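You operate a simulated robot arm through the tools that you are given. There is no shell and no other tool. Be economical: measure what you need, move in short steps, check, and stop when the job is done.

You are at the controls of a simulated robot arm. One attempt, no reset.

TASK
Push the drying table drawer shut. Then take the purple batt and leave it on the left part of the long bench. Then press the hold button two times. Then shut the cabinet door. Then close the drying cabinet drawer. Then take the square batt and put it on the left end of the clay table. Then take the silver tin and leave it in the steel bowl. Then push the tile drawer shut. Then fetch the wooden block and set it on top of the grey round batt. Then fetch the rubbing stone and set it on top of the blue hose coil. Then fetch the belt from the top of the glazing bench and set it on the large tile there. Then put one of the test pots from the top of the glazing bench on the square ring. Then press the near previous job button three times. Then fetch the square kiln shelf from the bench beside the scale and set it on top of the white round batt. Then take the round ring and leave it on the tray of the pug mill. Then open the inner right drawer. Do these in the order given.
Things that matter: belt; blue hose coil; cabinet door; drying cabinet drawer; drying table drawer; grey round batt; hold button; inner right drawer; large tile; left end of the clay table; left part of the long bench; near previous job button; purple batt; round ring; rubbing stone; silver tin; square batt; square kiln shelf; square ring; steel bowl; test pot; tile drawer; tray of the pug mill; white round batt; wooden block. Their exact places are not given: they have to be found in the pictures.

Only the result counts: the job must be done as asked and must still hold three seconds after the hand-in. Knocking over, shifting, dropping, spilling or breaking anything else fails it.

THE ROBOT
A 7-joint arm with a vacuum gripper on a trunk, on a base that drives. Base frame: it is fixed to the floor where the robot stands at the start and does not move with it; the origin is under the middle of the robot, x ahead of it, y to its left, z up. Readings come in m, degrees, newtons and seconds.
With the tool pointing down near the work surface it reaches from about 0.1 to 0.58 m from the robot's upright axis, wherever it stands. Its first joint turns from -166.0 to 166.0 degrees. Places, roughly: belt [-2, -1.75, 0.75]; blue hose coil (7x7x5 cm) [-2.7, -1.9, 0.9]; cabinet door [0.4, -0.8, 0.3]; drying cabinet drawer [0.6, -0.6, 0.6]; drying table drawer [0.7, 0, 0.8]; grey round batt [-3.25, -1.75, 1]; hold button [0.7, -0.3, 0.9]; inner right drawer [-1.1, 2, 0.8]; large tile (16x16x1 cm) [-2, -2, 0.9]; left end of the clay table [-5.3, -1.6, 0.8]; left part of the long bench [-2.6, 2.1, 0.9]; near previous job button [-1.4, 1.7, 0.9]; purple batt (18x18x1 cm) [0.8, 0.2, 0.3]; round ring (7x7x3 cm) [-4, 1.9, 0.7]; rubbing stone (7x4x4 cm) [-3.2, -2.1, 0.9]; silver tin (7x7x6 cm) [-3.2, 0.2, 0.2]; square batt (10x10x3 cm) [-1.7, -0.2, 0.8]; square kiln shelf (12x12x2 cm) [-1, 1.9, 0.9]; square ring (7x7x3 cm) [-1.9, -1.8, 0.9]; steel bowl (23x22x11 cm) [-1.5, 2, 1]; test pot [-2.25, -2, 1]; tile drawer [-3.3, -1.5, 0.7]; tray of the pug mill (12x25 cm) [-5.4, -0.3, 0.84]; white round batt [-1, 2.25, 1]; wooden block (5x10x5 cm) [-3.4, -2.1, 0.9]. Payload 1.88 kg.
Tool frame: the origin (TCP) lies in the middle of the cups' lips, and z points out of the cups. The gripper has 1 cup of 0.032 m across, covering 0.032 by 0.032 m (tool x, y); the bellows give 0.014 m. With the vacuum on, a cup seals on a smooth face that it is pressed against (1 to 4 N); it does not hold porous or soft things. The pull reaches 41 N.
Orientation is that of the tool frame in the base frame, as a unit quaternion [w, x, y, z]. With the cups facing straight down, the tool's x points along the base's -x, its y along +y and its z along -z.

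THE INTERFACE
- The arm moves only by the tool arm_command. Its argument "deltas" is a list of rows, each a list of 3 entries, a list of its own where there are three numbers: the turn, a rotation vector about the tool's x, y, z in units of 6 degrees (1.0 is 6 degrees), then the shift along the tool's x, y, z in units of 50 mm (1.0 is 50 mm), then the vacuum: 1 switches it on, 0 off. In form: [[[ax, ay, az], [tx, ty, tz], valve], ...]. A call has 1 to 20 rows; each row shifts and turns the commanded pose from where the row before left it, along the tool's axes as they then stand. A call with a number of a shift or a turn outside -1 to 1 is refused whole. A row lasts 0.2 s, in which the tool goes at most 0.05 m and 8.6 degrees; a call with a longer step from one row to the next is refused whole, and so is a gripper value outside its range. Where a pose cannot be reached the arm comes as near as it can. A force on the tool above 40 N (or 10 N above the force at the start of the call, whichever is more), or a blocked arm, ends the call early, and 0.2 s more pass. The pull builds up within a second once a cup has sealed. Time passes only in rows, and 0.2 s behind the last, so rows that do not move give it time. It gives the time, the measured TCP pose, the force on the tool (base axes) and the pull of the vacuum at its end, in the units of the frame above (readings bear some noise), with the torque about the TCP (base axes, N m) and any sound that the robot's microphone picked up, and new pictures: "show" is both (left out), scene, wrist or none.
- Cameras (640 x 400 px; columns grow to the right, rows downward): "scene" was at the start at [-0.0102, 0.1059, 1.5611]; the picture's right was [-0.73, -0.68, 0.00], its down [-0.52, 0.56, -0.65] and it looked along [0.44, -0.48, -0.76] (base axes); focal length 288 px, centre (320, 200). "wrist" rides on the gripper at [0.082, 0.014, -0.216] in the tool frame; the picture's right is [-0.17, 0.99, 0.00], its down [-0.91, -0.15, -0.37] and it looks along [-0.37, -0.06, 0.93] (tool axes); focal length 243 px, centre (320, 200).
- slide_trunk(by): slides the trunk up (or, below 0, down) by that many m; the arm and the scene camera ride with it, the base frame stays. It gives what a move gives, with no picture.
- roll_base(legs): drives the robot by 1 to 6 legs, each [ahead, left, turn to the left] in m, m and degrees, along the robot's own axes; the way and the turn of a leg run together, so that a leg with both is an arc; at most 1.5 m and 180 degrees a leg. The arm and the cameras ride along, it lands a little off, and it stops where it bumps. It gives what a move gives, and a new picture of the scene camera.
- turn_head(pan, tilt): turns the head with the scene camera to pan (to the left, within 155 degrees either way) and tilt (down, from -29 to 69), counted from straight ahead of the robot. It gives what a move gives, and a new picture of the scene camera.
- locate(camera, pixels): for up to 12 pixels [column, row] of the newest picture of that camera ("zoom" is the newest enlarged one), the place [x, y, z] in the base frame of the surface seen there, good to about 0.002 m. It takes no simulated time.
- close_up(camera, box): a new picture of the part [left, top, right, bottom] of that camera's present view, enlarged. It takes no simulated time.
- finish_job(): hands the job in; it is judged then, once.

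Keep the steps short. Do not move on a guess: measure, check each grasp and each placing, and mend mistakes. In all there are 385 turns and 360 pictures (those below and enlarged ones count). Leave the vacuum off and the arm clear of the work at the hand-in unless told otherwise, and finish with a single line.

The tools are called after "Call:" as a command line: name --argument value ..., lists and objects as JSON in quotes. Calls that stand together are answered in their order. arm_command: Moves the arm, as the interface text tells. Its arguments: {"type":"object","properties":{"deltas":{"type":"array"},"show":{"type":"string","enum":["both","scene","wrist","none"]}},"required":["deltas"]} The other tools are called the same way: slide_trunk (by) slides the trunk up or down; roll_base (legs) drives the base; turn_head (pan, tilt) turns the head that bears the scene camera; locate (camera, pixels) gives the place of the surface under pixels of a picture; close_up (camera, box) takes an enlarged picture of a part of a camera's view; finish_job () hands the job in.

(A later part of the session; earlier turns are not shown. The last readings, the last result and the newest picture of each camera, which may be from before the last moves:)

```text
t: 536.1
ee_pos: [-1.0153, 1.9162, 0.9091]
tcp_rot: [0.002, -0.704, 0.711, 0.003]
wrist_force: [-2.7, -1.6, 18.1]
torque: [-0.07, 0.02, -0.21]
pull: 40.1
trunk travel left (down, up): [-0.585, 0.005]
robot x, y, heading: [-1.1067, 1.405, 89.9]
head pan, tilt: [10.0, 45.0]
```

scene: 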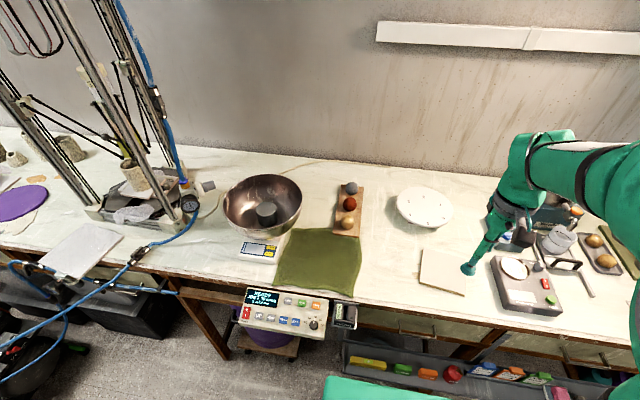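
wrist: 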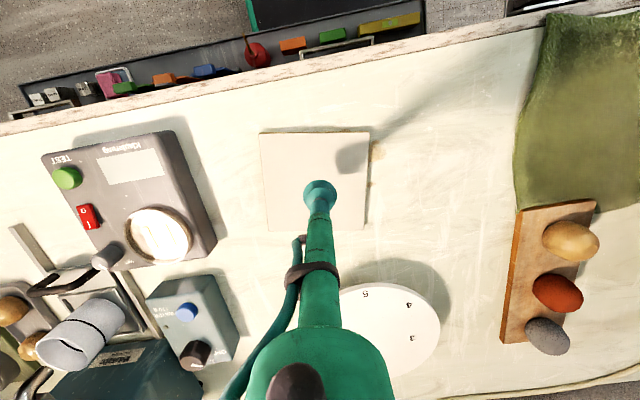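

Sealed. Lift and carry over the white batt.

Call:
arm_command --deltas '[[[0, 0, 0], [0, 0, -0.3], 1], [[0, 0, 0], [0, 0, -0.8], 1], [[0, 0, 0], [0, 0, -0.8], 1], [[0, 0, 0], [-0.5, 0.3, 0], 1], [[0, 0, 0], [-0.8, 0.3, 0], 1], [[0, 0, 0], [-0.8, 0.26, 0], 1], [[0, 0, 0], [-0.8, 0, 0], 1], [[0, 0, 0], [-0.8, 0, 0], 1], [[0, 0, 0], [-0.68, 0, 0], 1]]'

```text
t: 538.1
ee_pos: [-1.052, 2.1346, 1.0038]
tcp_rot: [0.001, -0.703, 0.711, 0.0]
wrist_force: [0.0, 0.6, -3.1]
torque: [0.0, 0.03, -0.01]
pull: 40.2
trunk travel left (down, up): [-0.585, 0.005]
robot x, y, heading: [-1.1063, 1.4067, 89.8]
head pan, tilt: [10.0, 45.0]
```

scene: 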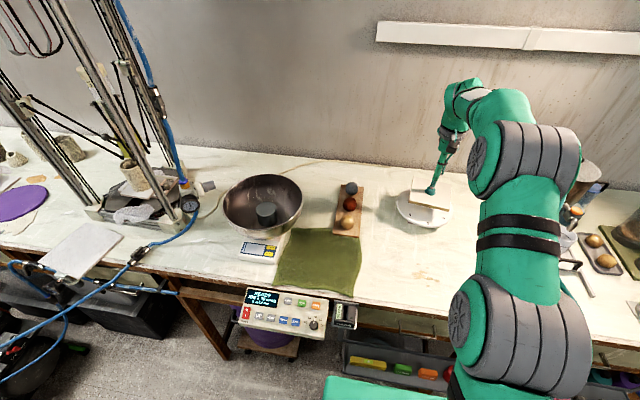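
wrist: 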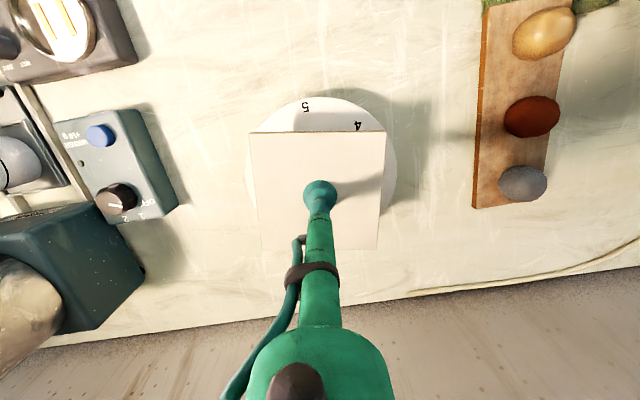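

Call:
arm_command --deltas '[[[0, 0, 0], [0, 0.12, 0.5], 1], [[0, 0, 0], [0, 0, 0.3], 1], [[0, 0, 0], [0, 0, 0.08], 1], [[0, 0, 0], [0, 0, 0.04], 1], [[0, 0, 0], [0, 0, 0], 1]]' --show "none"

```text
t: 539.3
ee_pos: [-1.0609, 2.1365, 0.9571]
tcp_rot: [0.001, -0.703, 0.711, 0.001]
wrist_force: [-0.4, 1.0, -3.1]
torque: [0.03, -0.02, 0.0]
pull: 40.6
trunk travel left (down, up): [-0.585, 0.005]
robot x, y, heading: [-1.1037, 1.4066, 89.9]
head pan, tilt: [10.0, 45.0]
```

Call:
arm_command --deltas '[[[0, 0, 0], [0, 0, 0.04], 1], [[0, 0, 0], [0, 0, 0.04], 1], [[0, 0, 0], [0, 0, 0], 1]]' --show "none"

```text
t: 540.1
ee_pos: [-1.0621, 2.1352, 0.9546]
tcp_rot: [0.002, -0.704, 0.71, 0.001]
wrist_force: [-0.4, 1.2, 2.4]
torque: [-0.07, 0.02, -0.01]
pull: 40.7
trunk travel left (down, up): [-0.585, 0.005]
robot x, y, heading: [-1.1038, 1.4095, 89.7]
head pan, tilt: [10.0, 45.0]
```

Contact. Release and lift.

Call:
arm_command --deltas '[[[0, 0, 0], [0, 0, 0], 0], [[0, 0, 0], [0, 0, 0], 0], [[0, 0, 0], [0, 0, 0], 0], [[0, 0, 0], [0, 0, 0], 0], [[0, 0, 0], [0, 0, -0.2], 0], [[0, 0, 0], [0, 0, -0.8], 0], [[0, 0, 0], [0, 0, -0.8], 0], [[0, 0, 0], [0.5, 0, -0.5], 0], [[0, 0, 0], [0.8, 0, 0], 0], [[0, 0, 0], [0.8, 0, 0], 0], [[0, 0, 0], [0.8, 0, 0], 0], [[0, 0, 0], [0.8, 0, 0], 0]]'

```text
t: 542.7
ee_pos: [-1.0628, 1.9502, 1.0685]
tcp_rot: [0.001, -0.703, 0.711, 0.001]
wrist_force: [-0.2, 0.1, 0.3]
torque: [-0.02, -0.05, -0.03]
pull: 0.1
trunk travel left (down, up): [-0.585, 0.005]
robot x, y, heading: [-1.105, 1.4048, 89.8]
head pan, tilt: [10.0, 45.0]
```

scene: 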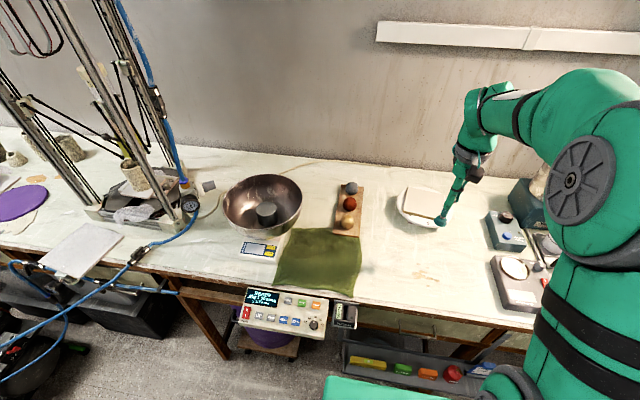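
wrist: 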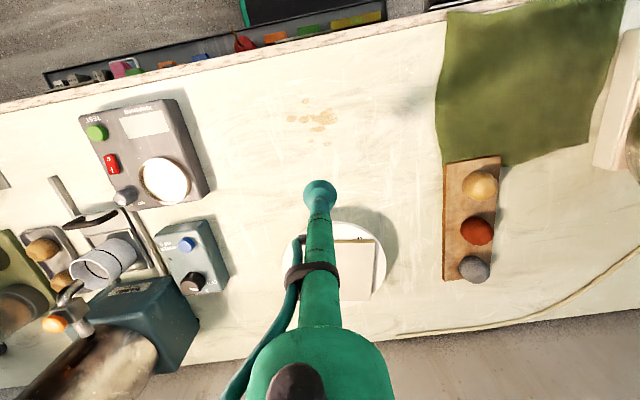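

Shelf sits on the white batt. Now fetch the round ring: retract and drive west.

Call:
arm_command --deltas '[[[0, 0, 0], [0.8, 0, 0], 0], [[0, 0, 0], [0.8, 0, 0], 0], [[0, 0, 0], [0.8, 0, 0], 0]]' --show "none"

Call:
roll_base --legs '[[-0.42, 0, 0], [0, 1.15, 0], [-0.2, 0, 0], [0, 1.3, 0]]'

Call:
turn_head --pan 15 --tilt 35

```text
t: 543.5
ee_pos: [-1.0645, 1.8263, 1.0699]
tcp_rot: [0.001, -0.703, 0.711, 0.002]
wrist_force: [0.6, 0.0, -0.3]
torque: [0.0, 0.0, -0.03]
pull: 0.0
trunk travel left (down, up): [-0.585, 0.005]
robot x, y, heading: [-1.1081, 1.408, 89.6]
head pan, tilt: [10.0, 45.0]
```

```text
t: 558.9
ee_pos: [-3.5242, 1.173, 1.0698]
tcp_rot: [0.0, 0.718, -0.696, -0.002]
wrist_force: [-1.2, 0.3, -0.4]
torque: [-0.02, 0.02, 0.0]
pull: 0.0
trunk travel left (down, up): [-0.585, 0.005]
robot x, y, heading: [-3.5486, 0.7544, 92.5]
head pan, tilt: [10.0, 45.0]
```

scene: 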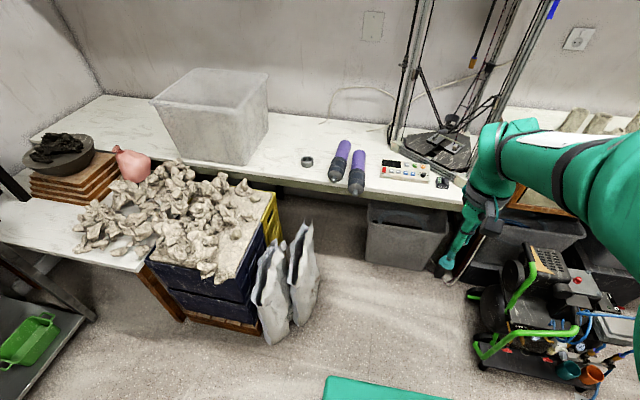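

```text
t: 559.6
ee_pos: [-3.5254, 1.1742, 1.0695]
tcp_rot: [-0.001, 0.719, -0.695, -0.001]
wrist_force: [0.0, -0.3, -0.1]
torque: [0.0, -0.01, 0.01]
pull: 0.0
trunk travel left (down, up): [-0.585, 0.005]
robot x, y, heading: [-3.5507, 0.753, 92.5]
head pan, tilt: [15.0, 35.0]
```

scene: 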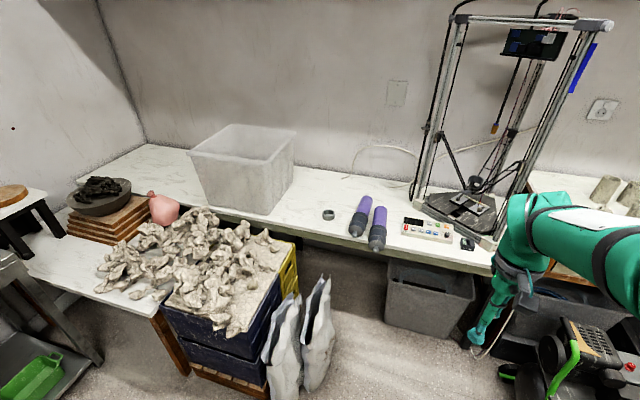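

Round ring visible at (328,213). Measure it and the access in front.

Call:
close_up --camera "scene" --box '[280, 180, 400, 255]'

Call:
locate --camera "scene" --pixels '[[328, 213], [328, 240], [280, 245], [300, 300], [330, 290], [320, 380], [388, 320], [530, 360], [460, 245], [355, 225], [378, 240], [250, 215]]'

```text
5.33 times, centred on (340, 218) of scene
```

zoom: 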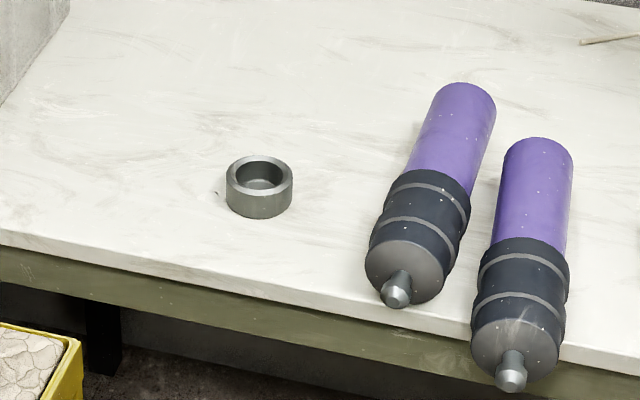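

```text
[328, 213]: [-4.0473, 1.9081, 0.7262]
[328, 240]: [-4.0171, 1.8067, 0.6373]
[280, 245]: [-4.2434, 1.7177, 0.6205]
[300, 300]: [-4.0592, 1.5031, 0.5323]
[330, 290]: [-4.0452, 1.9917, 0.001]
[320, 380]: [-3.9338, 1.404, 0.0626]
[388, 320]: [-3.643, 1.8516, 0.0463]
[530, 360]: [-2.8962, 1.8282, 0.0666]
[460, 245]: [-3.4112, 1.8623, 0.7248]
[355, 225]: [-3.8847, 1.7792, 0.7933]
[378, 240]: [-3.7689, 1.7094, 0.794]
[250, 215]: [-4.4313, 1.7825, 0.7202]
```

Call:
locate --camera "zoom" --pixels '[[258, 180], [262, 188], [232, 175], [288, 178], [258, 160], [262, 193], [260, 214], [200, 240]]'

Call:
roll_base --legs '[[0.6, 0, -2.5]]'

```text
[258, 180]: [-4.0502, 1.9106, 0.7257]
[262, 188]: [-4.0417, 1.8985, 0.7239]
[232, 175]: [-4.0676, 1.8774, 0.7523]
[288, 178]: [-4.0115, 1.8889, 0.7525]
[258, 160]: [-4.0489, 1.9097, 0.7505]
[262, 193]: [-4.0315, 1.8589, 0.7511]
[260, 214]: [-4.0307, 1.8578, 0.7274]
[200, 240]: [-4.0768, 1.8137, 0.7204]
```

```text
t: 563.0
ee_pos: [-3.5141, 1.7734, 1.0696]
tcp_rot: [0.001, -0.702, 0.713, 0.001]
wrist_force: [-0.1, -0.2, 0.3]
torque: [0.0, 0.03, 0.01]
pull: 0.0
trunk travel left (down, up): [-0.585, 0.005]
robot x, y, heading: [-3.5579, 1.3487, 89.5]
head pan, tilt: [15.0, 35.0]
```

scene: 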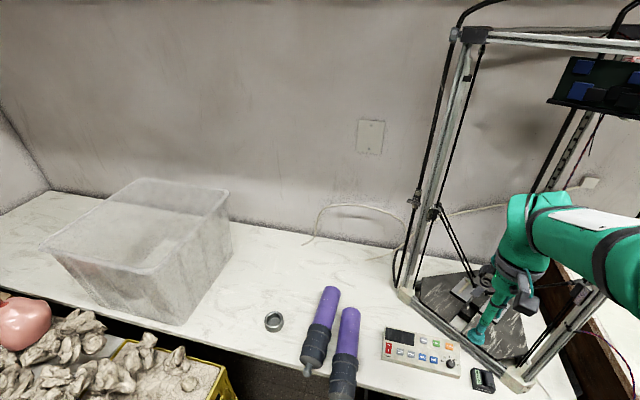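

Call:
locate --camera "scene" --pixels '[[435, 180], [405, 290], [515, 380], [575, 330], [274, 321], [390, 345], [470, 320], [315, 350], [343, 375]]'

Call:
close_up --camera "wrist" --box '[0, 0, 640, 400]'

```text
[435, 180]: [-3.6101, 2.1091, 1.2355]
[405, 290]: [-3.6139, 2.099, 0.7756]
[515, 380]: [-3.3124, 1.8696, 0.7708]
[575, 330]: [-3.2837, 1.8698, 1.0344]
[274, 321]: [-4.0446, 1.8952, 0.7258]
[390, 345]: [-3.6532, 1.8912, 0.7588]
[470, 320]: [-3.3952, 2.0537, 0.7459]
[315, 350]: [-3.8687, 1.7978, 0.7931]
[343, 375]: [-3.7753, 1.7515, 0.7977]
```

```text
1.00 times, centred on (320, 200) of wrist (not enlarged: the box is as wide or as high as the picture)
```

zoom: 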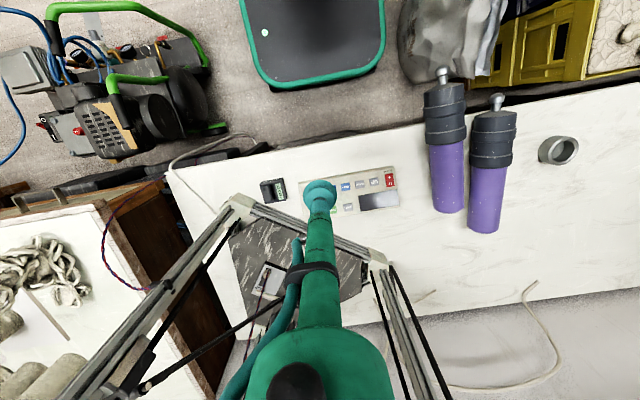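

Call:
locate --camera "zoom" --pixels '[[542, 152], [576, 146], [556, 138], [560, 163], [560, 152], [563, 150], [430, 90], [490, 95]]'

Call:
arm_command --deltas '[[[0, 0, 0], [0, 0.9, 0], 0], [[0, 0, 0], [0, 0.9, 0], 0], [[0, 0, 0], [0, 0.9, 0], 0], [[0, 0, 0], [0, 0.9, 0], 0], [[0, 0, 0], [0, 0.9, 0], 0], [[0, 0, 0], [0, 0.9, 0], 0]]' --show "none"

```text
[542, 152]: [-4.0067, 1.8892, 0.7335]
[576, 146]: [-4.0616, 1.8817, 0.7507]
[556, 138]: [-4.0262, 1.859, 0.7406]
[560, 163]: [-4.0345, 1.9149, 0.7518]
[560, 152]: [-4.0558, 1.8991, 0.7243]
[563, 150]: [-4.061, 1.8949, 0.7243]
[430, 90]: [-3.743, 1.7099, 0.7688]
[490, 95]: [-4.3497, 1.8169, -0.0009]
```

```text
t: 564.4
ee_pos: [-3.7845, 1.7758, 1.0712]
tcp_rot: [0.001, -0.702, 0.713, 0.001]
wrist_force: [-0.6, 1.0, 0.1]
torque: [-0.02, 0.04, 0.02]
pull: 0.0
trunk travel left (down, up): [-0.585, 0.005]
robot x, y, heading: [-3.5616, 1.3518, 89.7]
head pan, tilt: [15.0, 35.0]
```

Call:
slide_trunk --by -0.15

Call:
arm_command --deltas '[[[0, 0, 0], [-0.3, 0.8, 0], 0], [[0, 0, 0], [-0.3, 0.8, 0], 0], [[0, 0, 0], [-0.4, 0.8, 0], 0], [[0, 0, 0], [-0.4, 0.8, 0], 0], [[0, 0, 0], [-0.4, 0.8, 0], 0], [[0, 0, 0], [-0.44, 0.8, 0], 0], [[0, 0, 0], [0, 0.23, 0.8], 0]]'

```text
t: 566.2
ee_pos: [-3.7837, 1.7776, 0.922]
tcp_rot: [0.002, -0.702, 0.713, 0.001]
wrist_force: [0.1, 0.8, -0.6]
torque: [-0.02, -0.01, 0.0]
pull: 0.1
trunk travel left (down, up): [-0.435, 0.155]
robot x, y, heading: [-3.5599, 1.3537, 89.6]
head pan, tilt: [15.0, 35.0]
```

```text
t: 567.8
ee_pos: [-4.0339, 1.8907, 0.8839]
tcp_rot: [0.001, -0.702, 0.713, 0.001]
wrist_force: [1.4, -0.5, -0.2]
torque: [0.0, -0.02, 0.01]
pull: 0.0
trunk travel left (down, up): [-0.435, 0.155]
robot x, y, heading: [-3.5604, 1.3513, 89.2]
head pan, tilt: [15.0, 35.0]
```

scene: 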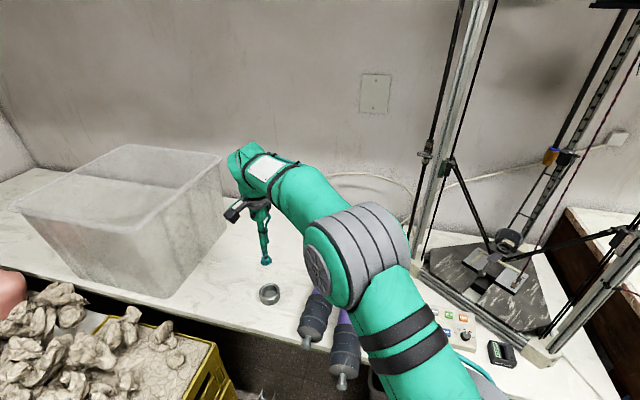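
wrist: 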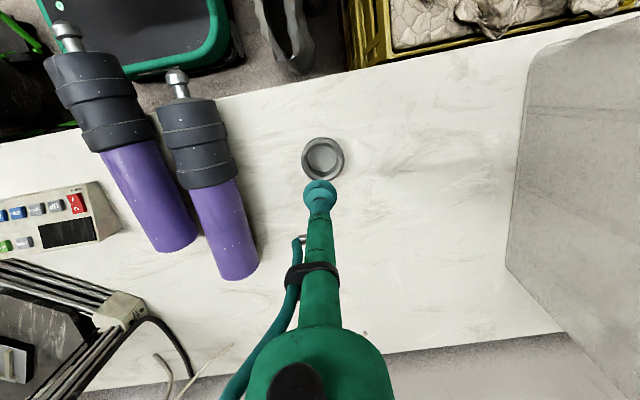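

Call:
close_up --camera "wrist" --box '[272, 120, 372, 182]'

Call:
locate --camera "zoom" --pixels '[[205, 250], [445, 250], [325, 130], [330, 250], [270, 250], [385, 250], [325, 200], [320, 300]]'

```text
6.40 times, centred on (322, 151) of wrist
```

zoom: 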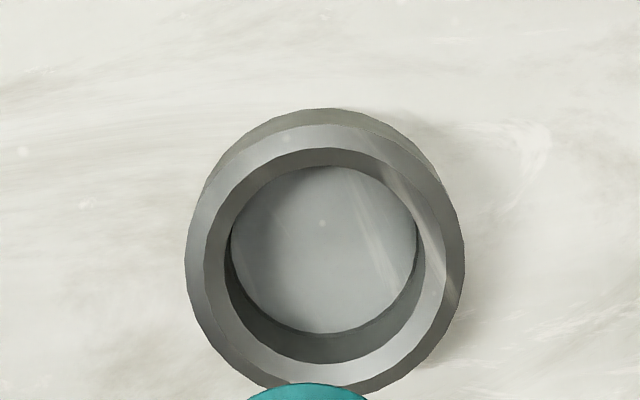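

```text
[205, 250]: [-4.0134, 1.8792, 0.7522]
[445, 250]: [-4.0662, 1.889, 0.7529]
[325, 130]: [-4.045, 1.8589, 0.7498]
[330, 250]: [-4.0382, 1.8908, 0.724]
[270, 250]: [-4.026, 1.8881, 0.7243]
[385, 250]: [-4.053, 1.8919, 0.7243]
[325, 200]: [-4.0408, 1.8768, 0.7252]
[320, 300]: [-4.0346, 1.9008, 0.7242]
```

Ring floor is flat, ~4.6 cm wide, centre ≈ (−4.039, 1.889, 0.7243). Descend with vacuum.

Call:
arm_command --deltas '[[[0, 0, 0], [0.03, 0.1, 0.7], 1], [[0, 0, 0], [0, 0, 0.9], 1], [[0, 0, 0], [0, 0, 0.8], 1], [[0, 0, 0], [0, 0, 0.5], 1], [[0, 0, 0], [0, 0, 0.2], 1], [[0, 0, 0], [0, 0, 0.1], 1], [[0, 0, 0], [0, 0, 0], 1], [[0, 0, 0], [0, 0, 0], 1]]' --show "none"

```text
t: 569.6
ee_pos: [-4.039, 1.8912, 0.7228]
tcp_rot: [0.002, -0.702, 0.712, 0.002]
wrist_force: [4.5, -6.3, 8.3]
torque: [-0.01, 0.01, -0.04]
pull: 40.3
trunk travel left (down, up): [-0.435, 0.155]
robot x, y, heading: [-3.5585, 1.3511, 89.3]
head pan, tilt: [15.0, 35.0]
```

Sealed. Lift and retract.

Call:
arm_command --deltas '[[[0, 0, 0], [0, 0, -0.3], 1], [[0, 0, 0], [0, 0, -0.8], 1], [[0, 0, 0], [0, 0, -0.9], 1], [[0, 0, 0], [0, 0, -0.9], 1], [[0, 0, 0], [0, 0, -0.9], 1], [[0, 0, 0], [0.5, -0.5, -0.5], 1], [[0, 0, 0], [0.7, -0.6, 0], 1], [[0, 0, 0], [0.7, -0.6, 0], 1], [[0, 0, 0], [0.7, -0.6, 0], 1], [[0, 0, 0], [0.5, -0.7, 0], 1], [[0, 0, 0], [0, -0.9, 0], 1], [[0, 0, 0], [0, -0.9, 0], 1]]' --show "wrist"

Call:
slide_trunk --by 0.15

```text
t: 572.2
ee_pos: [-3.8015, 1.7286, 0.9364]
tcp_rot: [0.001, -0.702, 0.712, 0.002]
wrist_force: [0.0, 0.0, -1.1]
torque: [0.01, -0.01, -0.01]
pull: 40.8
trunk travel left (down, up): [-0.435, 0.155]
robot x, y, heading: [-3.5584, 1.351, 89.2]
head pan, tilt: [15.0, 35.0]
```

wrist: 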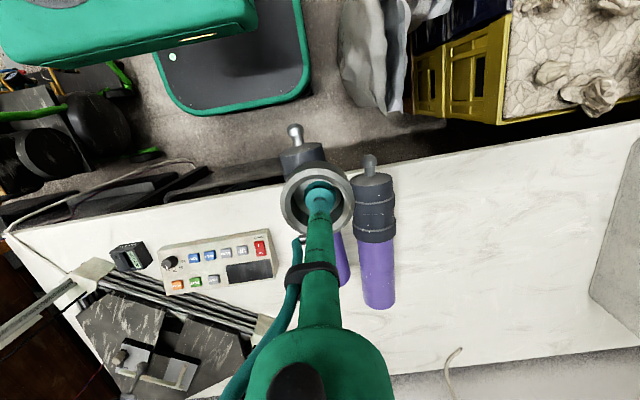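

```text
t: 573.9
ee_pos: [-3.8011, 1.7298, 1.0848]
tcp_rot: [0.001, -0.701, 0.713, 0.002]
wrist_force: [-0.1, 0.1, -1.5]
torque: [0.06, 0.01, 0.02]
pull: 40.9
trunk travel left (down, up): [-0.585, 0.005]
robot x, y, heading: [-3.5581, 1.3527, 89.2]
head pan, tilt: [15.0, 35.0]
```

Drive to the pug mill on the clay table.

Call:
roll_base --legs '[[-0.62, 0, 0.8], [0, 0.85, 0], [0, 0, 90], [0, 1.05, 0]]'

Call:
turn_head --pan 10 --tilt 35

```text
t: 590.4
ee_pos: [-4.751, -0.5812, 1.0863]
tcp_rot: [0.001, 1.0, 0.008, -0.001]
wrist_force: [0.4, -0.3, -1.8]
torque: [0.0, 0.01, 0.01]
pull: 40.8
trunk travel left (down, up): [-0.585, 0.005]
robot x, y, heading: [-4.3816, -0.3218, -178.5]
head pan, tilt: [15.0, 35.0]
```

scene: 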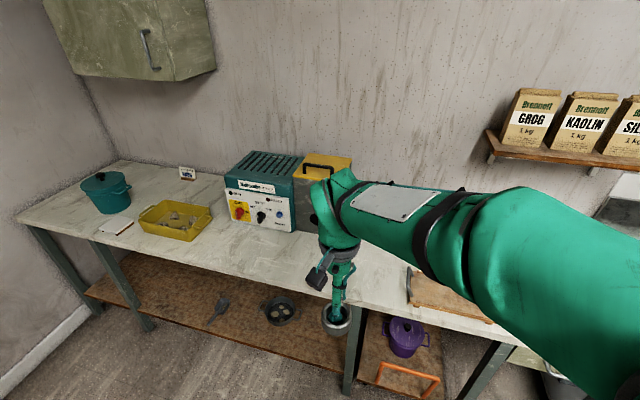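

```text
t: 591.1
ee_pos: [-4.7516, -0.5811, 1.0855]
tcp_rot: [0.0, 1.0, 0.008, -0.002]
wrist_force: [-0.3, 0.2, -1.2]
torque: [0.0, 0.01, 0.06]
pull: 40.4
trunk travel left (down, up): [-0.585, 0.005]
robot x, y, heading: [-4.3807, -0.3259, -178.3]
head pan, tilt: [10.0, 35.0]
```

scene: 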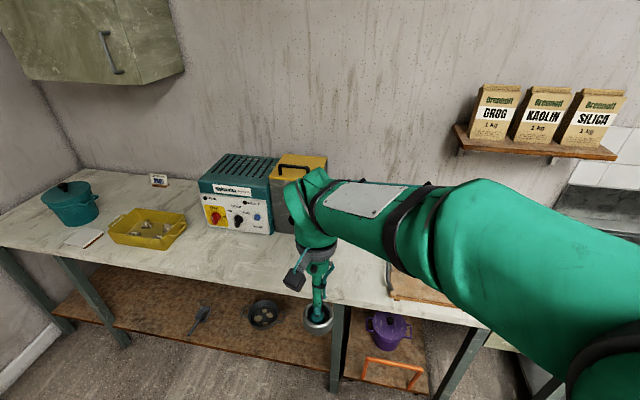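

Call:
roll_base --legs '[[0.1, -0.25, -1.5]]'

Call:
close_up --camera "wrist" --box '[0, 0, 640, 400]'

```text
t: 593.0
ee_pos: [-4.8596, -0.3273, 1.0857]
tcp_rot: [0.0, 1.0, -0.003, -0.002]
wrist_force: [-0.1, -0.8, -2.0]
torque: [-0.02, 0.01, 0.04]
pull: 40.9
trunk travel left (down, up): [-0.585, 0.005]
robot x, y, heading: [-4.4837, -0.0808, 180.0]
head pan, tilt: [10.0, 35.0]
```

scene: 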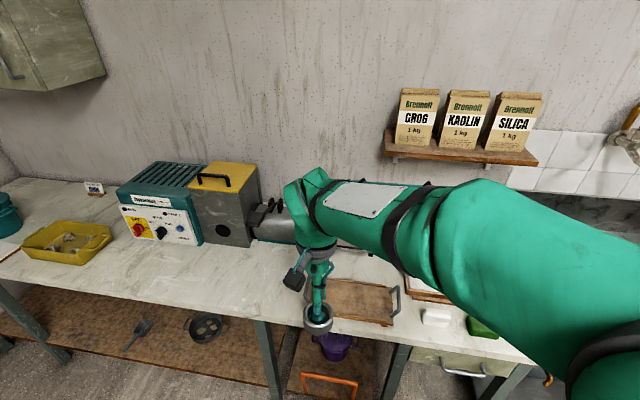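

```text
1.00 times, centred on (320, 200) of wrist (not enlarged: the box is as wide or as high as the picture)
```

zoom: 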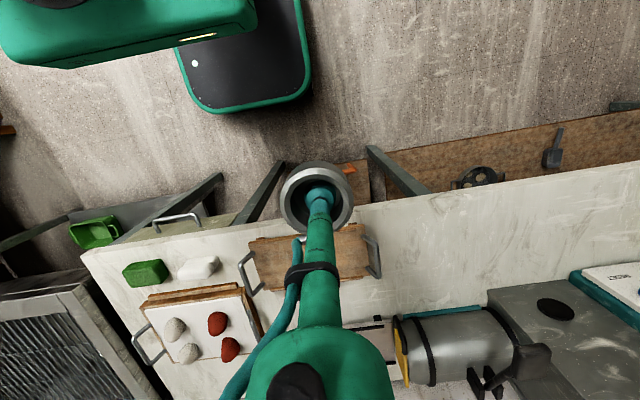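

Call:
arm_command --deltas '[[[0, 0, 0], [0, 0.9, 0], 1], [[0, 0, 0], [0, 0.9, 0], 1], [[0, 0, 0], [0, 0.9, 0], 1], [[0, 0, 0], [0, 0.9, 0], 1]]' --show "wrist"

Call:
turn_head --pan 0 --tilt 40

```text
t: 594.0
ee_pos: [-4.8631, -0.5093, 1.088]
tcp_rot: [0.001, 1.0, -0.003, -0.002]
wrist_force: [0.1, 0.0, -1.7]
torque: [-0.02, 0.06, 0.03]
pull: 40.8
trunk travel left (down, up): [-0.585, 0.005]
robot x, y, heading: [-4.4842, -0.0793, 179.9]
head pan, tilt: [10.0, 35.0]
```

wrist: 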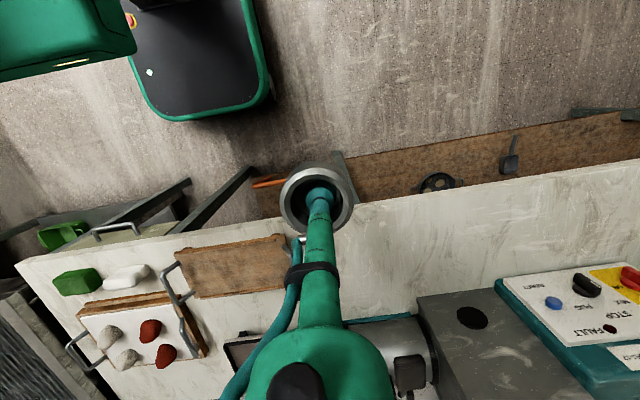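

```text
t: 594.7
ee_pos: [-4.8622, -0.509, 1.0892]
tcp_rot: [0.0, 1.0, -0.003, -0.002]
wrist_force: [0.2, 0.5, -1.4]
torque: [-0.01, 0.02, 0.03]
pull: 40.5
trunk travel left (down, up): [-0.585, 0.005]
robot x, y, heading: [-4.4839, -0.0849, 179.8]
head pan, tilt: [0.0, 40.0]
```

scene: 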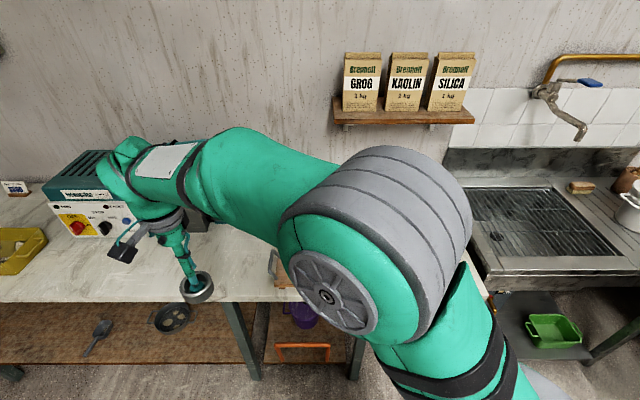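

Call:
roll_base --legs '[[0, 0.4, 0]]'

Call:
turn_head --pan -15 --tilt 40

```text
t: 597.2
ee_pos: [-4.8594, -0.9099, 1.0884]
tcp_rot: [0.0, 1.0, -0.002, -0.001]
wrist_force: [0.0, 0.2, -1.3]
torque: [0.03, 0.01, 0.03]
pull: 40.5
trunk travel left (down, up): [-0.585, 0.005]
robot x, y, heading: [-4.4858, -0.4789, -179.9]
head pan, tilt: [0.0, 40.0]
```

scene: 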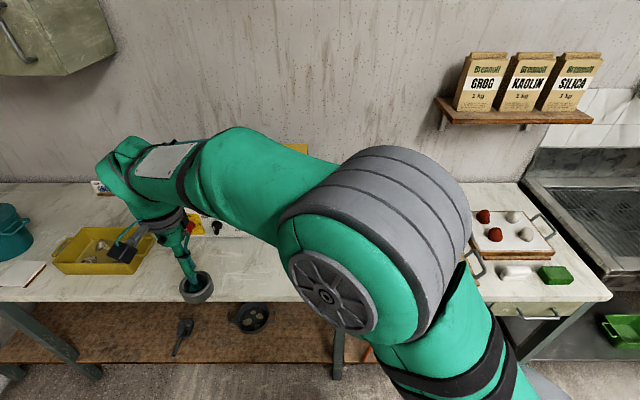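

```text
t: 598.0
ee_pos: [-4.86, -0.9098, 1.0882]
tcp_rot: [0.0, 1.0, -0.002, -0.001]
wrist_force: [0.0, 0.8, -1.9]
torque: [0.01, -0.02, 0.04]
pull: 40.3
trunk travel left (down, up): [-0.585, 0.005]
robot x, y, heading: [-4.4832, -0.4826, -180.0]
head pan, tilt: [-15.0, 40.0]
```

scene: 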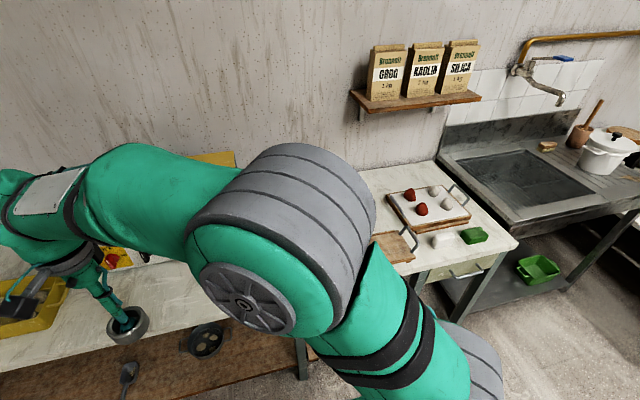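

Call:
roll_base --legs '[[-0.1, 0.4, 0]]'

Call:
turn_head --pan -35 --tilt 35

```text
t: 600.5
ee_pos: [-4.7602, -1.3097, 1.0888]
tcp_rot: [0.0, 1.0, -0.002, -0.001]
wrist_force: [-0.5, -0.4, -0.8]
torque: [0.0, 0.0, -0.03]
pull: 40.7
trunk travel left (down, up): [-0.585, 0.005]
robot x, y, heading: [-4.3811, -0.8771, -179.7]
head pan, tilt: [-15.0, 40.0]
```

scene: 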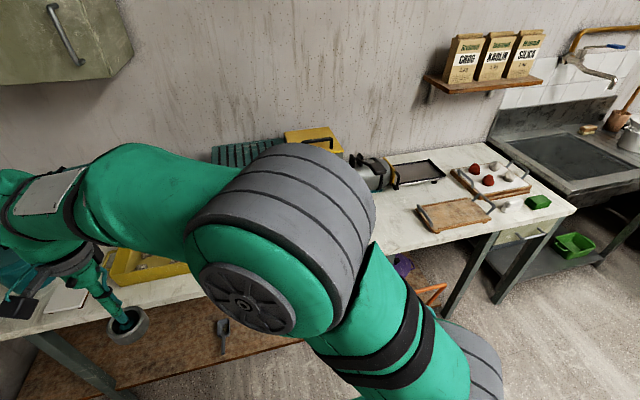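

```text
t: 601.3
ee_pos: [-4.7595, -1.309, 1.0885]
tcp_rot: [0.0, 1.0, -0.002, -0.002]
wrist_force: [-0.4, 0.2, -2.0]
torque: [-0.04, -0.01, -0.02]
pull: 40.2
trunk travel left (down, up): [-0.585, 0.005]
robot x, y, heading: [-4.3839, -0.8789, -179.6]
head pan, tilt: [-35.0, 35.0]
```

scene: 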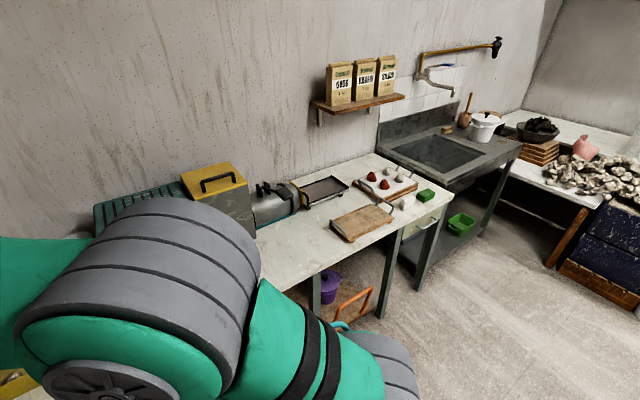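

Pug mill tray visible at (322,188). Zoom and measure.

Call:
close_up --camera "scene" --box '[230, 150, 430, 260]'

Call:
locate --camera "zoom" --pixels '[[225, 120], [330, 85], [370, 110], [265, 165], [300, 120], [270, 135], [330, 105], [240, 180], [215, 140], [360, 200], [470, 120]]'

```text
3.20 times, centred on (330, 205) of scene
```

zoom: 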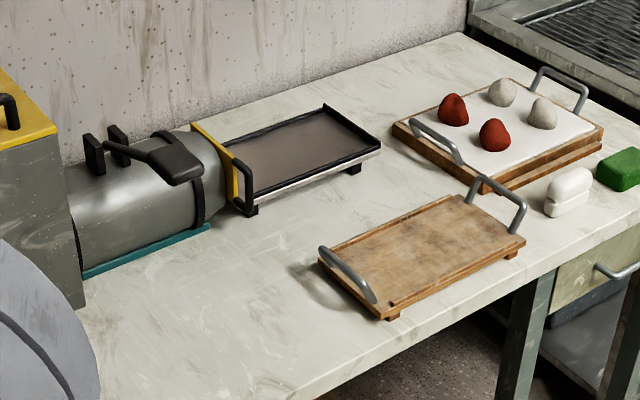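

```text
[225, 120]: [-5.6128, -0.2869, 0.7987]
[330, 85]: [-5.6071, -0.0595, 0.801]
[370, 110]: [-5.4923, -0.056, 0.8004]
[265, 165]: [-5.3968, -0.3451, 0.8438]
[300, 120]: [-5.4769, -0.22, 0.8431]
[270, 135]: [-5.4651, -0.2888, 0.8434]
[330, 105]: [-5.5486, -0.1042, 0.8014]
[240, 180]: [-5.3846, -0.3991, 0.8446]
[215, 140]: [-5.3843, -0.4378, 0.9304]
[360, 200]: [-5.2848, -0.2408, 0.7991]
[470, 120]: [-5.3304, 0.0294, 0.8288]
```

Call:
locate --camera "zoom" --pixels '[[262, 186], [365, 148], [322, 118], [232, 150], [297, 150], [255, 195], [372, 158], [180, 165], [205, 160], [238, 175]]'

```text
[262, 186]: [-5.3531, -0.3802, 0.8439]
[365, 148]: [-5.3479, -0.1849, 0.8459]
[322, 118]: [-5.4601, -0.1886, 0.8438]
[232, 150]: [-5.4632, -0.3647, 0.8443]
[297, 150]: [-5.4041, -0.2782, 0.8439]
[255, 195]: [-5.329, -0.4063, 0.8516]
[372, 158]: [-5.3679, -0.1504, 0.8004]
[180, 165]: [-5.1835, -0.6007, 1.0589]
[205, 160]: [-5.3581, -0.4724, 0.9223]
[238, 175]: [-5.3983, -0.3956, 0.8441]
```

Call:
locate --camera "scene" --pixels '[[370, 292], [342, 320], [330, 285], [380, 310], [315, 300]]'

Call:
roll_base --legs '[[0, -0.62, 0]]'

```text
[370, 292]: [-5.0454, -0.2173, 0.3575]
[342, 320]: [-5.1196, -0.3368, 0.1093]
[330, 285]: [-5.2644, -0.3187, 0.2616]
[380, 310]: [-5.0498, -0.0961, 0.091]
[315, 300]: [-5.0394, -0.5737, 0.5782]
```

```text
t: 604.8
ee_pos: [-4.7638, -0.6862, 1.0889]
tcp_rot: [0.0, 1.0, -0.005, -0.002]
wrist_force: [-0.8, 0.1, -1.9]
torque: [-0.03, 0.02, 0.02]
pull: 40.5
trunk travel left (down, up): [-0.585, 0.005]
robot x, y, heading: [-4.3824, -0.2597, 179.6]
head pan, tilt: [-35.0, 35.0]
```

scene: 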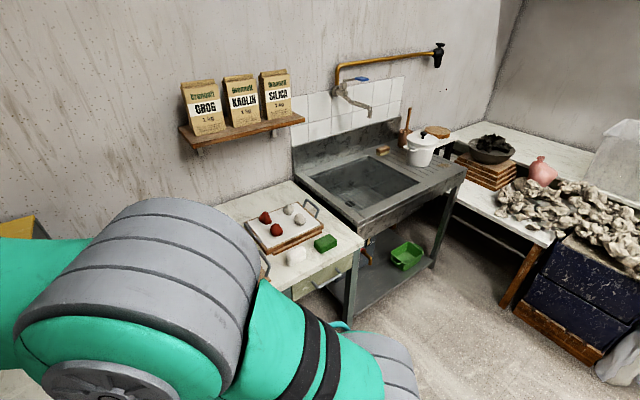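

Clear the mill's lever: bring the arm in front (y≈−0.27) before driving ahead.

Call:
arm_command --deltas '[[[0, 0, 0], [0, -0.9, 0], 1], [[0, 0, 0], [0, -0.9, 0], 1], [[0, 0, 0], [0, -0.9, 0], 1], [[0, 0, 0], [0, -0.9, 0], 1], [[0, 0, 0], [0, -0.9, 0], 1], [[0, 0, 0], [0, -0.9, 0], 1], [[0, 0, 0], [0, -0.9, 0], 1], [[0, 0, 0], [0, -0.9, 0], 1], [[0, 0, 0], [0, -0.9, 0], 1]]' --show "none"

Call:
roll_base --legs '[[0.3, 0, 0]]'

Call:
turn_head --pan 30 --tilt 40

Call:
close_up --camera "wrist" --box '[0, 0, 640, 400]'

```text
t: 606.8
ee_pos: [-4.7563, -0.2797, 1.0887]
tcp_rot: [0.001, 1.0, -0.006, -0.002]
wrist_force: [-0.3, 0.3, -1.5]
torque: [-0.02, -0.02, -0.03]
pull: 40.7
trunk travel left (down, up): [-0.585, 0.005]
robot x, y, heading: [-4.3836, -0.2604, 179.9]
head pan, tilt: [-35.0, 35.0]
```

```text
t: 608.9
ee_pos: [-5.0638, -0.2771, 1.0885]
tcp_rot: [0.0, 1.0, -0.006, -0.003]
wrist_force: [-0.3, 0.5, -1.5]
torque: [-0.01, 0.03, 0.03]
pull: 40.9
trunk travel left (down, up): [-0.585, 0.005]
robot x, y, heading: [-4.6906, -0.2606, 179.6]
head pan, tilt: [-35.0, 35.0]
```

scene: 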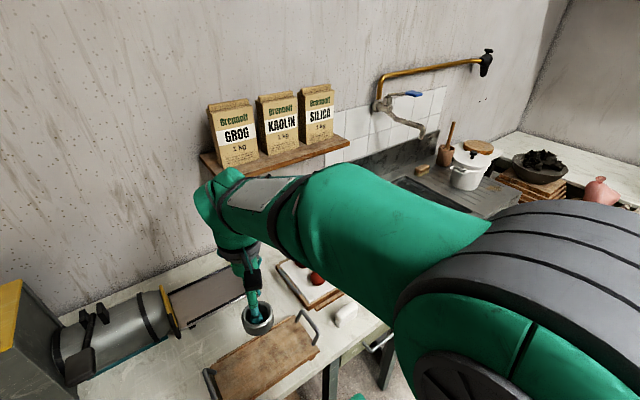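

```text
t: 610.2
ee_pos: [-5.0619, -0.2769, 1.089]
tcp_rot: [0.0, 1.0, -0.007, -0.002]
wrist_force: [0.1, -0.5, -1.5]
torque: [0.01, 0.01, 0.0]
pull: 40.5
trunk travel left (down, up): [-0.585, 0.005]
robot x, y, heading: [-4.6879, -0.2578, 179.6]
head pan, tilt: [30.0, 40.0]
```

scene: 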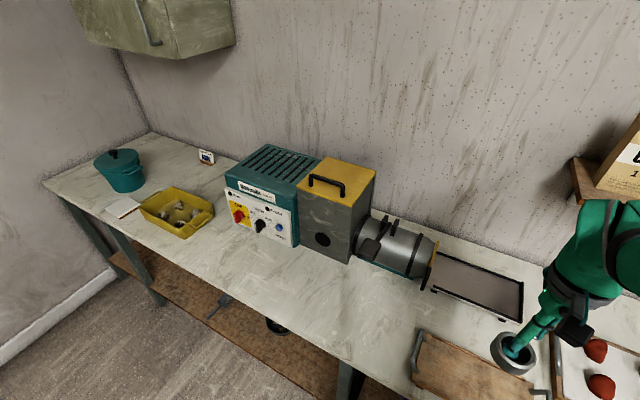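

```text
1.00 times, centred on (320, 200) of wrist (not enlarged: the box is as wide or as high as the picture)
```

zoom: 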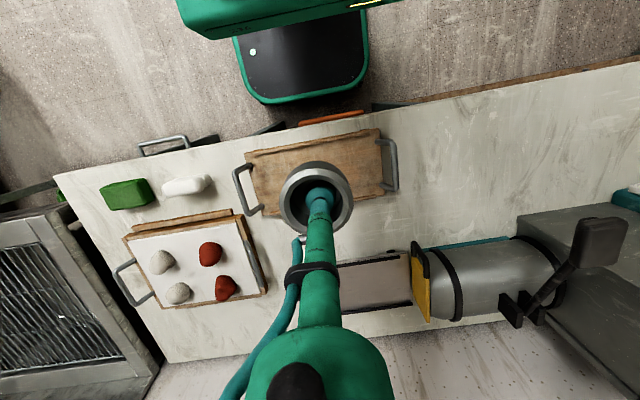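

Call:
locate --camera "scene" --pixels '[[575, 165], [585, 200], [610, 205], [470, 280], [445, 260], [520, 318], [430, 290]]'

Call:
turn_head --pan -10 --tilt 10

```text
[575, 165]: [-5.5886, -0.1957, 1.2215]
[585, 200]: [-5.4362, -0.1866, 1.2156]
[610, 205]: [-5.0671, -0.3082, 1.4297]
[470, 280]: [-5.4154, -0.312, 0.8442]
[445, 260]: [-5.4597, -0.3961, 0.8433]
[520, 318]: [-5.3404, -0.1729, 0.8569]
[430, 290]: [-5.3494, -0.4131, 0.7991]
```

```text
t: 611.3
ee_pos: [-5.0625, -0.277, 1.0889]
tcp_rot: [-0.001, 1.0, -0.007, -0.002]
wrist_force: [0.1, -0.3, -1.2]
torque: [0.01, 0.02, 0.03]
pull: 41.0
trunk travel left (down, up): [-0.585, 0.005]
robot x, y, heading: [-4.6877, -0.2574, 179.7]
head pan, tilt: [-10.0, 10.0]
```

scene: 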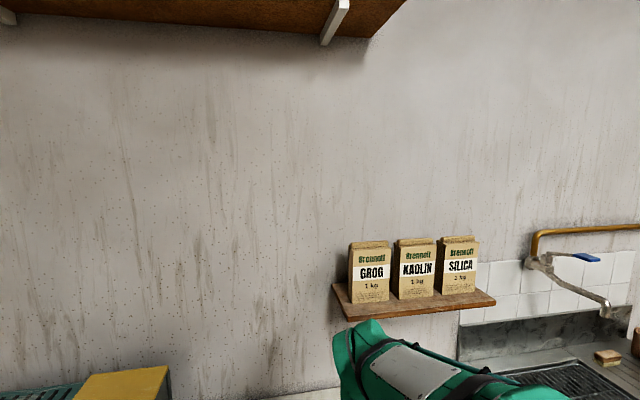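

Wall shelf (y>−0.19, z≈1.215) is near, so place at (−5.395, −0.31). Lower first, then reach in.

Call:
arm_command --deltas '[[[0, 0, 0], [0, 0.35, 0.8], 1], [[0, 0, 0], [0, 0.3, 0.8], 1], [[0, 0, 0], [-0.3, 0, 0.8], 1], [[0, 0, 0], [-0.8, 0, 0.4], 1], [[0, 0, 0], [-0.9, 0, 0], 1], [[0, 0, 0], [-0.9, 0, 0], 1], [[0, 0, 0], [-0.9, 0, 0], 1], [[0, 0, 0], [-0.9, 0, 0], 1], [[0, 0, 0], [-0.9, 0, 0], 1]]'

```text
t: 613.3
ee_pos: [-5.3407, -0.3046, 0.9496]
tcp_rot: [0.0, 1.0, -0.007, -0.001]
wrist_force: [0.4, -0.1, -1.5]
torque: [-0.05, 0.02, 0.07]
pull: 40.9
trunk travel left (down, up): [-0.585, 0.005]
robot x, y, heading: [-4.6922, -0.2534, 179.6]
head pan, tilt: [-10.0, 10.0]
```

scene: 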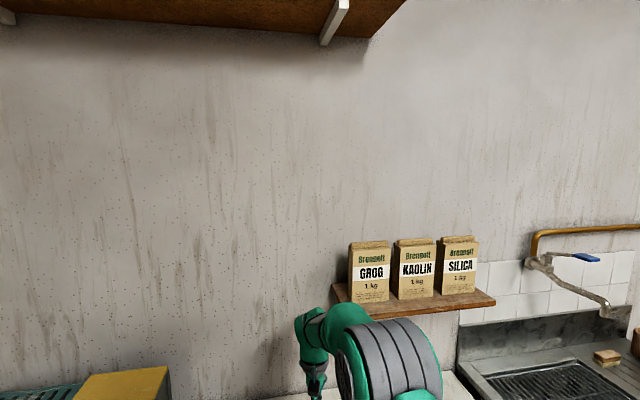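
wrist: 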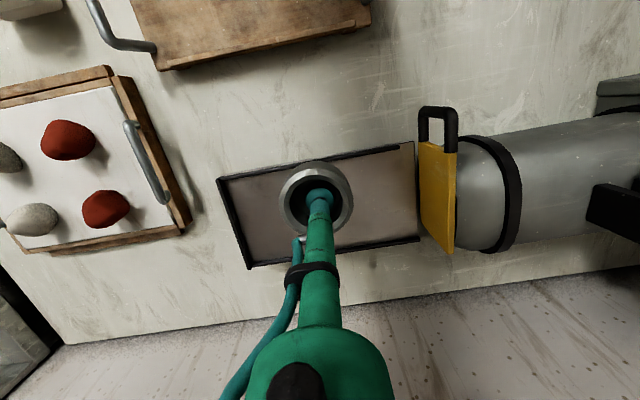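

Call:
arm_command --deltas '[[[0, 0, 0], [-0.55, 0, 0.5], 1], [[0, 0, 0], [-0.5, 0, 0.6], 1], [[0, 0, 0], [0, 0, 0.5], 1], [[0, 0, 0], [0, 0, 0.2], 1], [[0, 0, 0], [0, 0, 0.1], 1], [[0, 0, 0], [0, 0, 0], 1]]'

```text
t: 614.7
ee_pos: [-5.3976, -0.3045, 0.8546]
tcp_rot: [0.0, 1.0, -0.007, -0.002]
wrist_force: [-0.2, -0.7, -2.0]
torque: [0.03, 0.01, -0.01]
pull: 40.8
trunk travel left (down, up): [-0.585, 0.005]
robot x, y, heading: [-4.6879, -0.259, 179.6]
head pan, tilt: [-10.0, 10.0]
```

scene: 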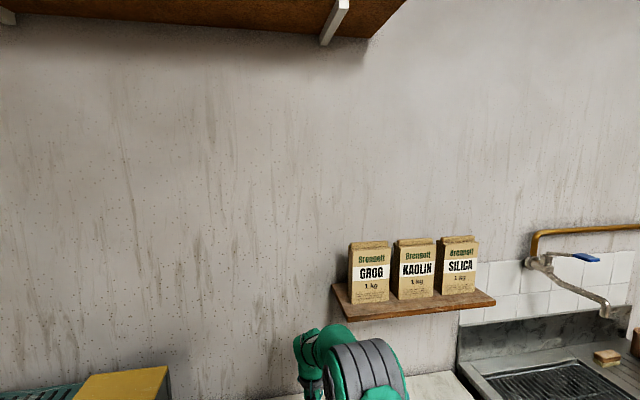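
wrist: 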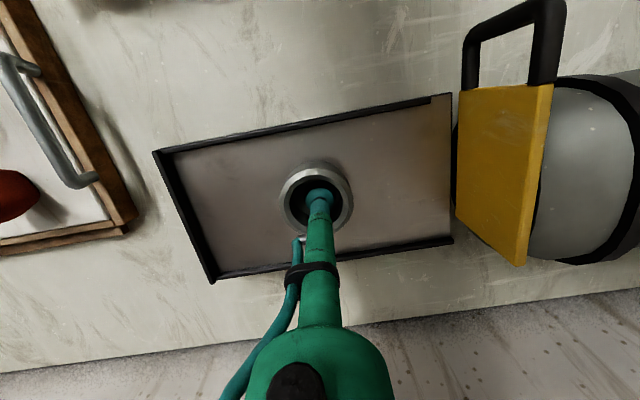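

Ring is over the tray. Lower the last millimetres.

Call:
arm_command --deltas '[[[0, 0, 0], [0, 0, 0.06], 1], [[0, 0, 0], [0, 0, 0.05], 1], [[0, 0, 0], [0, 0, 0.05], 1], [[0, 0, 0], [0, 0, 0], 1]]' --show "none"

```text
t: 615.7
ee_pos: [-5.3965, -0.3055, 0.8467]
tcp_rot: [-0.001, 1.0, -0.007, -0.002]
wrist_force: [8.2, 1.2, 9.9]
torque: [-0.02, -0.02, -0.07]
pull: 41.2
trunk travel left (down, up): [-0.585, 0.005]
robot x, y, heading: [-4.6867, -0.2567, 179.6]
head pan, tilt: [-10.0, 10.0]
```

Contact. Release and withdraw the way I came.

Call:
arm_command --deltas '[[[0, 0, 0], [0, 0, -0.04], 0], [[0, 0, 0], [0, 0, 0], 0], [[0, 0, 0], [0, 0, 0], 0], [[0, 0, 0], [0, 0, 0], 0], [[0, 0, 0], [0, 0, -0.3], 0], [[0, 0, 0], [0, 0, -0.8], 0], [[0, 0, 0], [0, 0, -0.8], 0], [[0, 0, 0], [0.8, 0, 0], 0], [[0, 0, 0], [0.8, 0, 0], 0], [[0, 0, 0], [0.8, 0, 0], 0], [[0, 0, 0], [0.8, 0, 0], 0]]' --show "wrist"

```text
t: 618.1
ee_pos: [-5.2388, -0.3057, 0.9442]
tcp_rot: [-0.001, 1.0, -0.007, -0.002]
wrist_force: [0.1, 1.2, 0.9]
torque: [-0.01, -0.03, 0.02]
pull: 0.0
trunk travel left (down, up): [-0.585, 0.005]
robot x, y, heading: [-4.6897, -0.2594, 179.5]
head pan, tilt: [-10.0, 10.0]
```

wrist: 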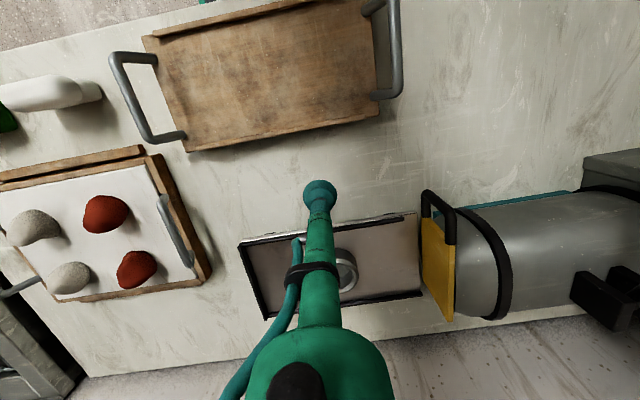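

Ring is on the tray. Retract and go to the last task: the drawer on the right side of the long bench.

Call:
arm_command --deltas '[[[0, 0, 0], [0.5, 0, -0.7], 0], [[0, 0, 0], [0.5, 0, -0.7], 0], [[0, 0, 0], [0.8, 0, 0], 0], [[0, 0, 0], [0.8, 0, 0], 0]]' --show "none"

Call:
roll_base --legs '[[-0.5, 0, 0.5], [0, -1.05, 0], [-1.0, 0, 0], [-1.0, 0, 0], [0, -0.2, 0], [-1.0, 0, 0]]'

Call:
turn_head --pan -90 --tilt 45

```text
t: 619.1
ee_pos: [-5.1058, -0.308, 1.0129]
tcp_rot: [0.001, 1.0, -0.006, -0.002]
wrist_force: [0.0, 0.4, 0.4]
torque: [0.03, 0.02, 0.0]
pull: 0.1
trunk travel left (down, up): [-0.585, 0.005]
robot x, y, heading: [-4.6893, -0.2588, 179.6]
head pan, tilt: [-10.0, 10.0]
```

```text
t: 642.7
ee_pos: [-1.5826, 0.8574, 1.0117]
tcp_rot: [0.0, 1.0, -0.022, -0.002]
wrist_force: [0.0, -0.3, -0.7]
torque: [0.02, -0.01, 0.01]
pull: 0.1
trunk travel left (down, up): [-0.585, 0.005]
robot x, y, heading: [-1.1649, 0.8951, 177.5]
head pan, tilt: [-10.0, 10.0]
```

scene: 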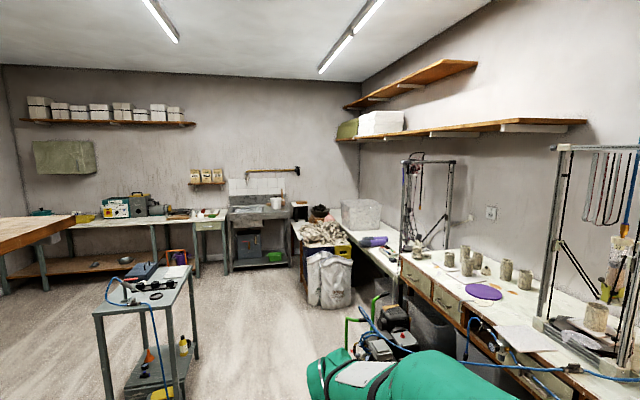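

```text
t: 644.2
ee_pos: [-1.5825, 0.8561, 1.0136]
tcp_rot: [0.0, 1.0, -0.022, -0.002]
wrist_force: [0.4, 0.3, -0.1]
torque: [0.0, -0.01, 0.02]
pull: 0.2
trunk travel left (down, up): [-0.585, 0.005]
robot x, y, heading: [-1.1639, 0.8938, 178.0]
head pan, tilt: [-90.0, 45.0]
```

scene: 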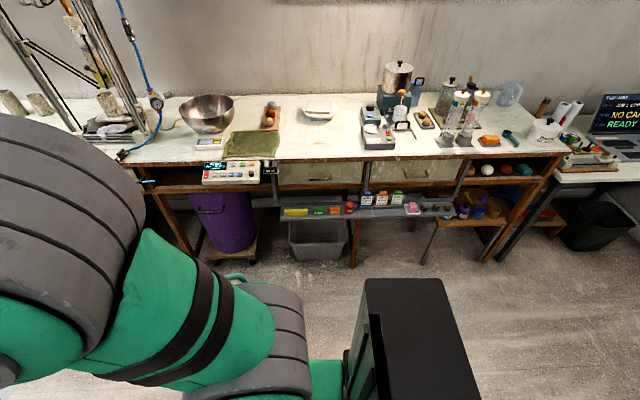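

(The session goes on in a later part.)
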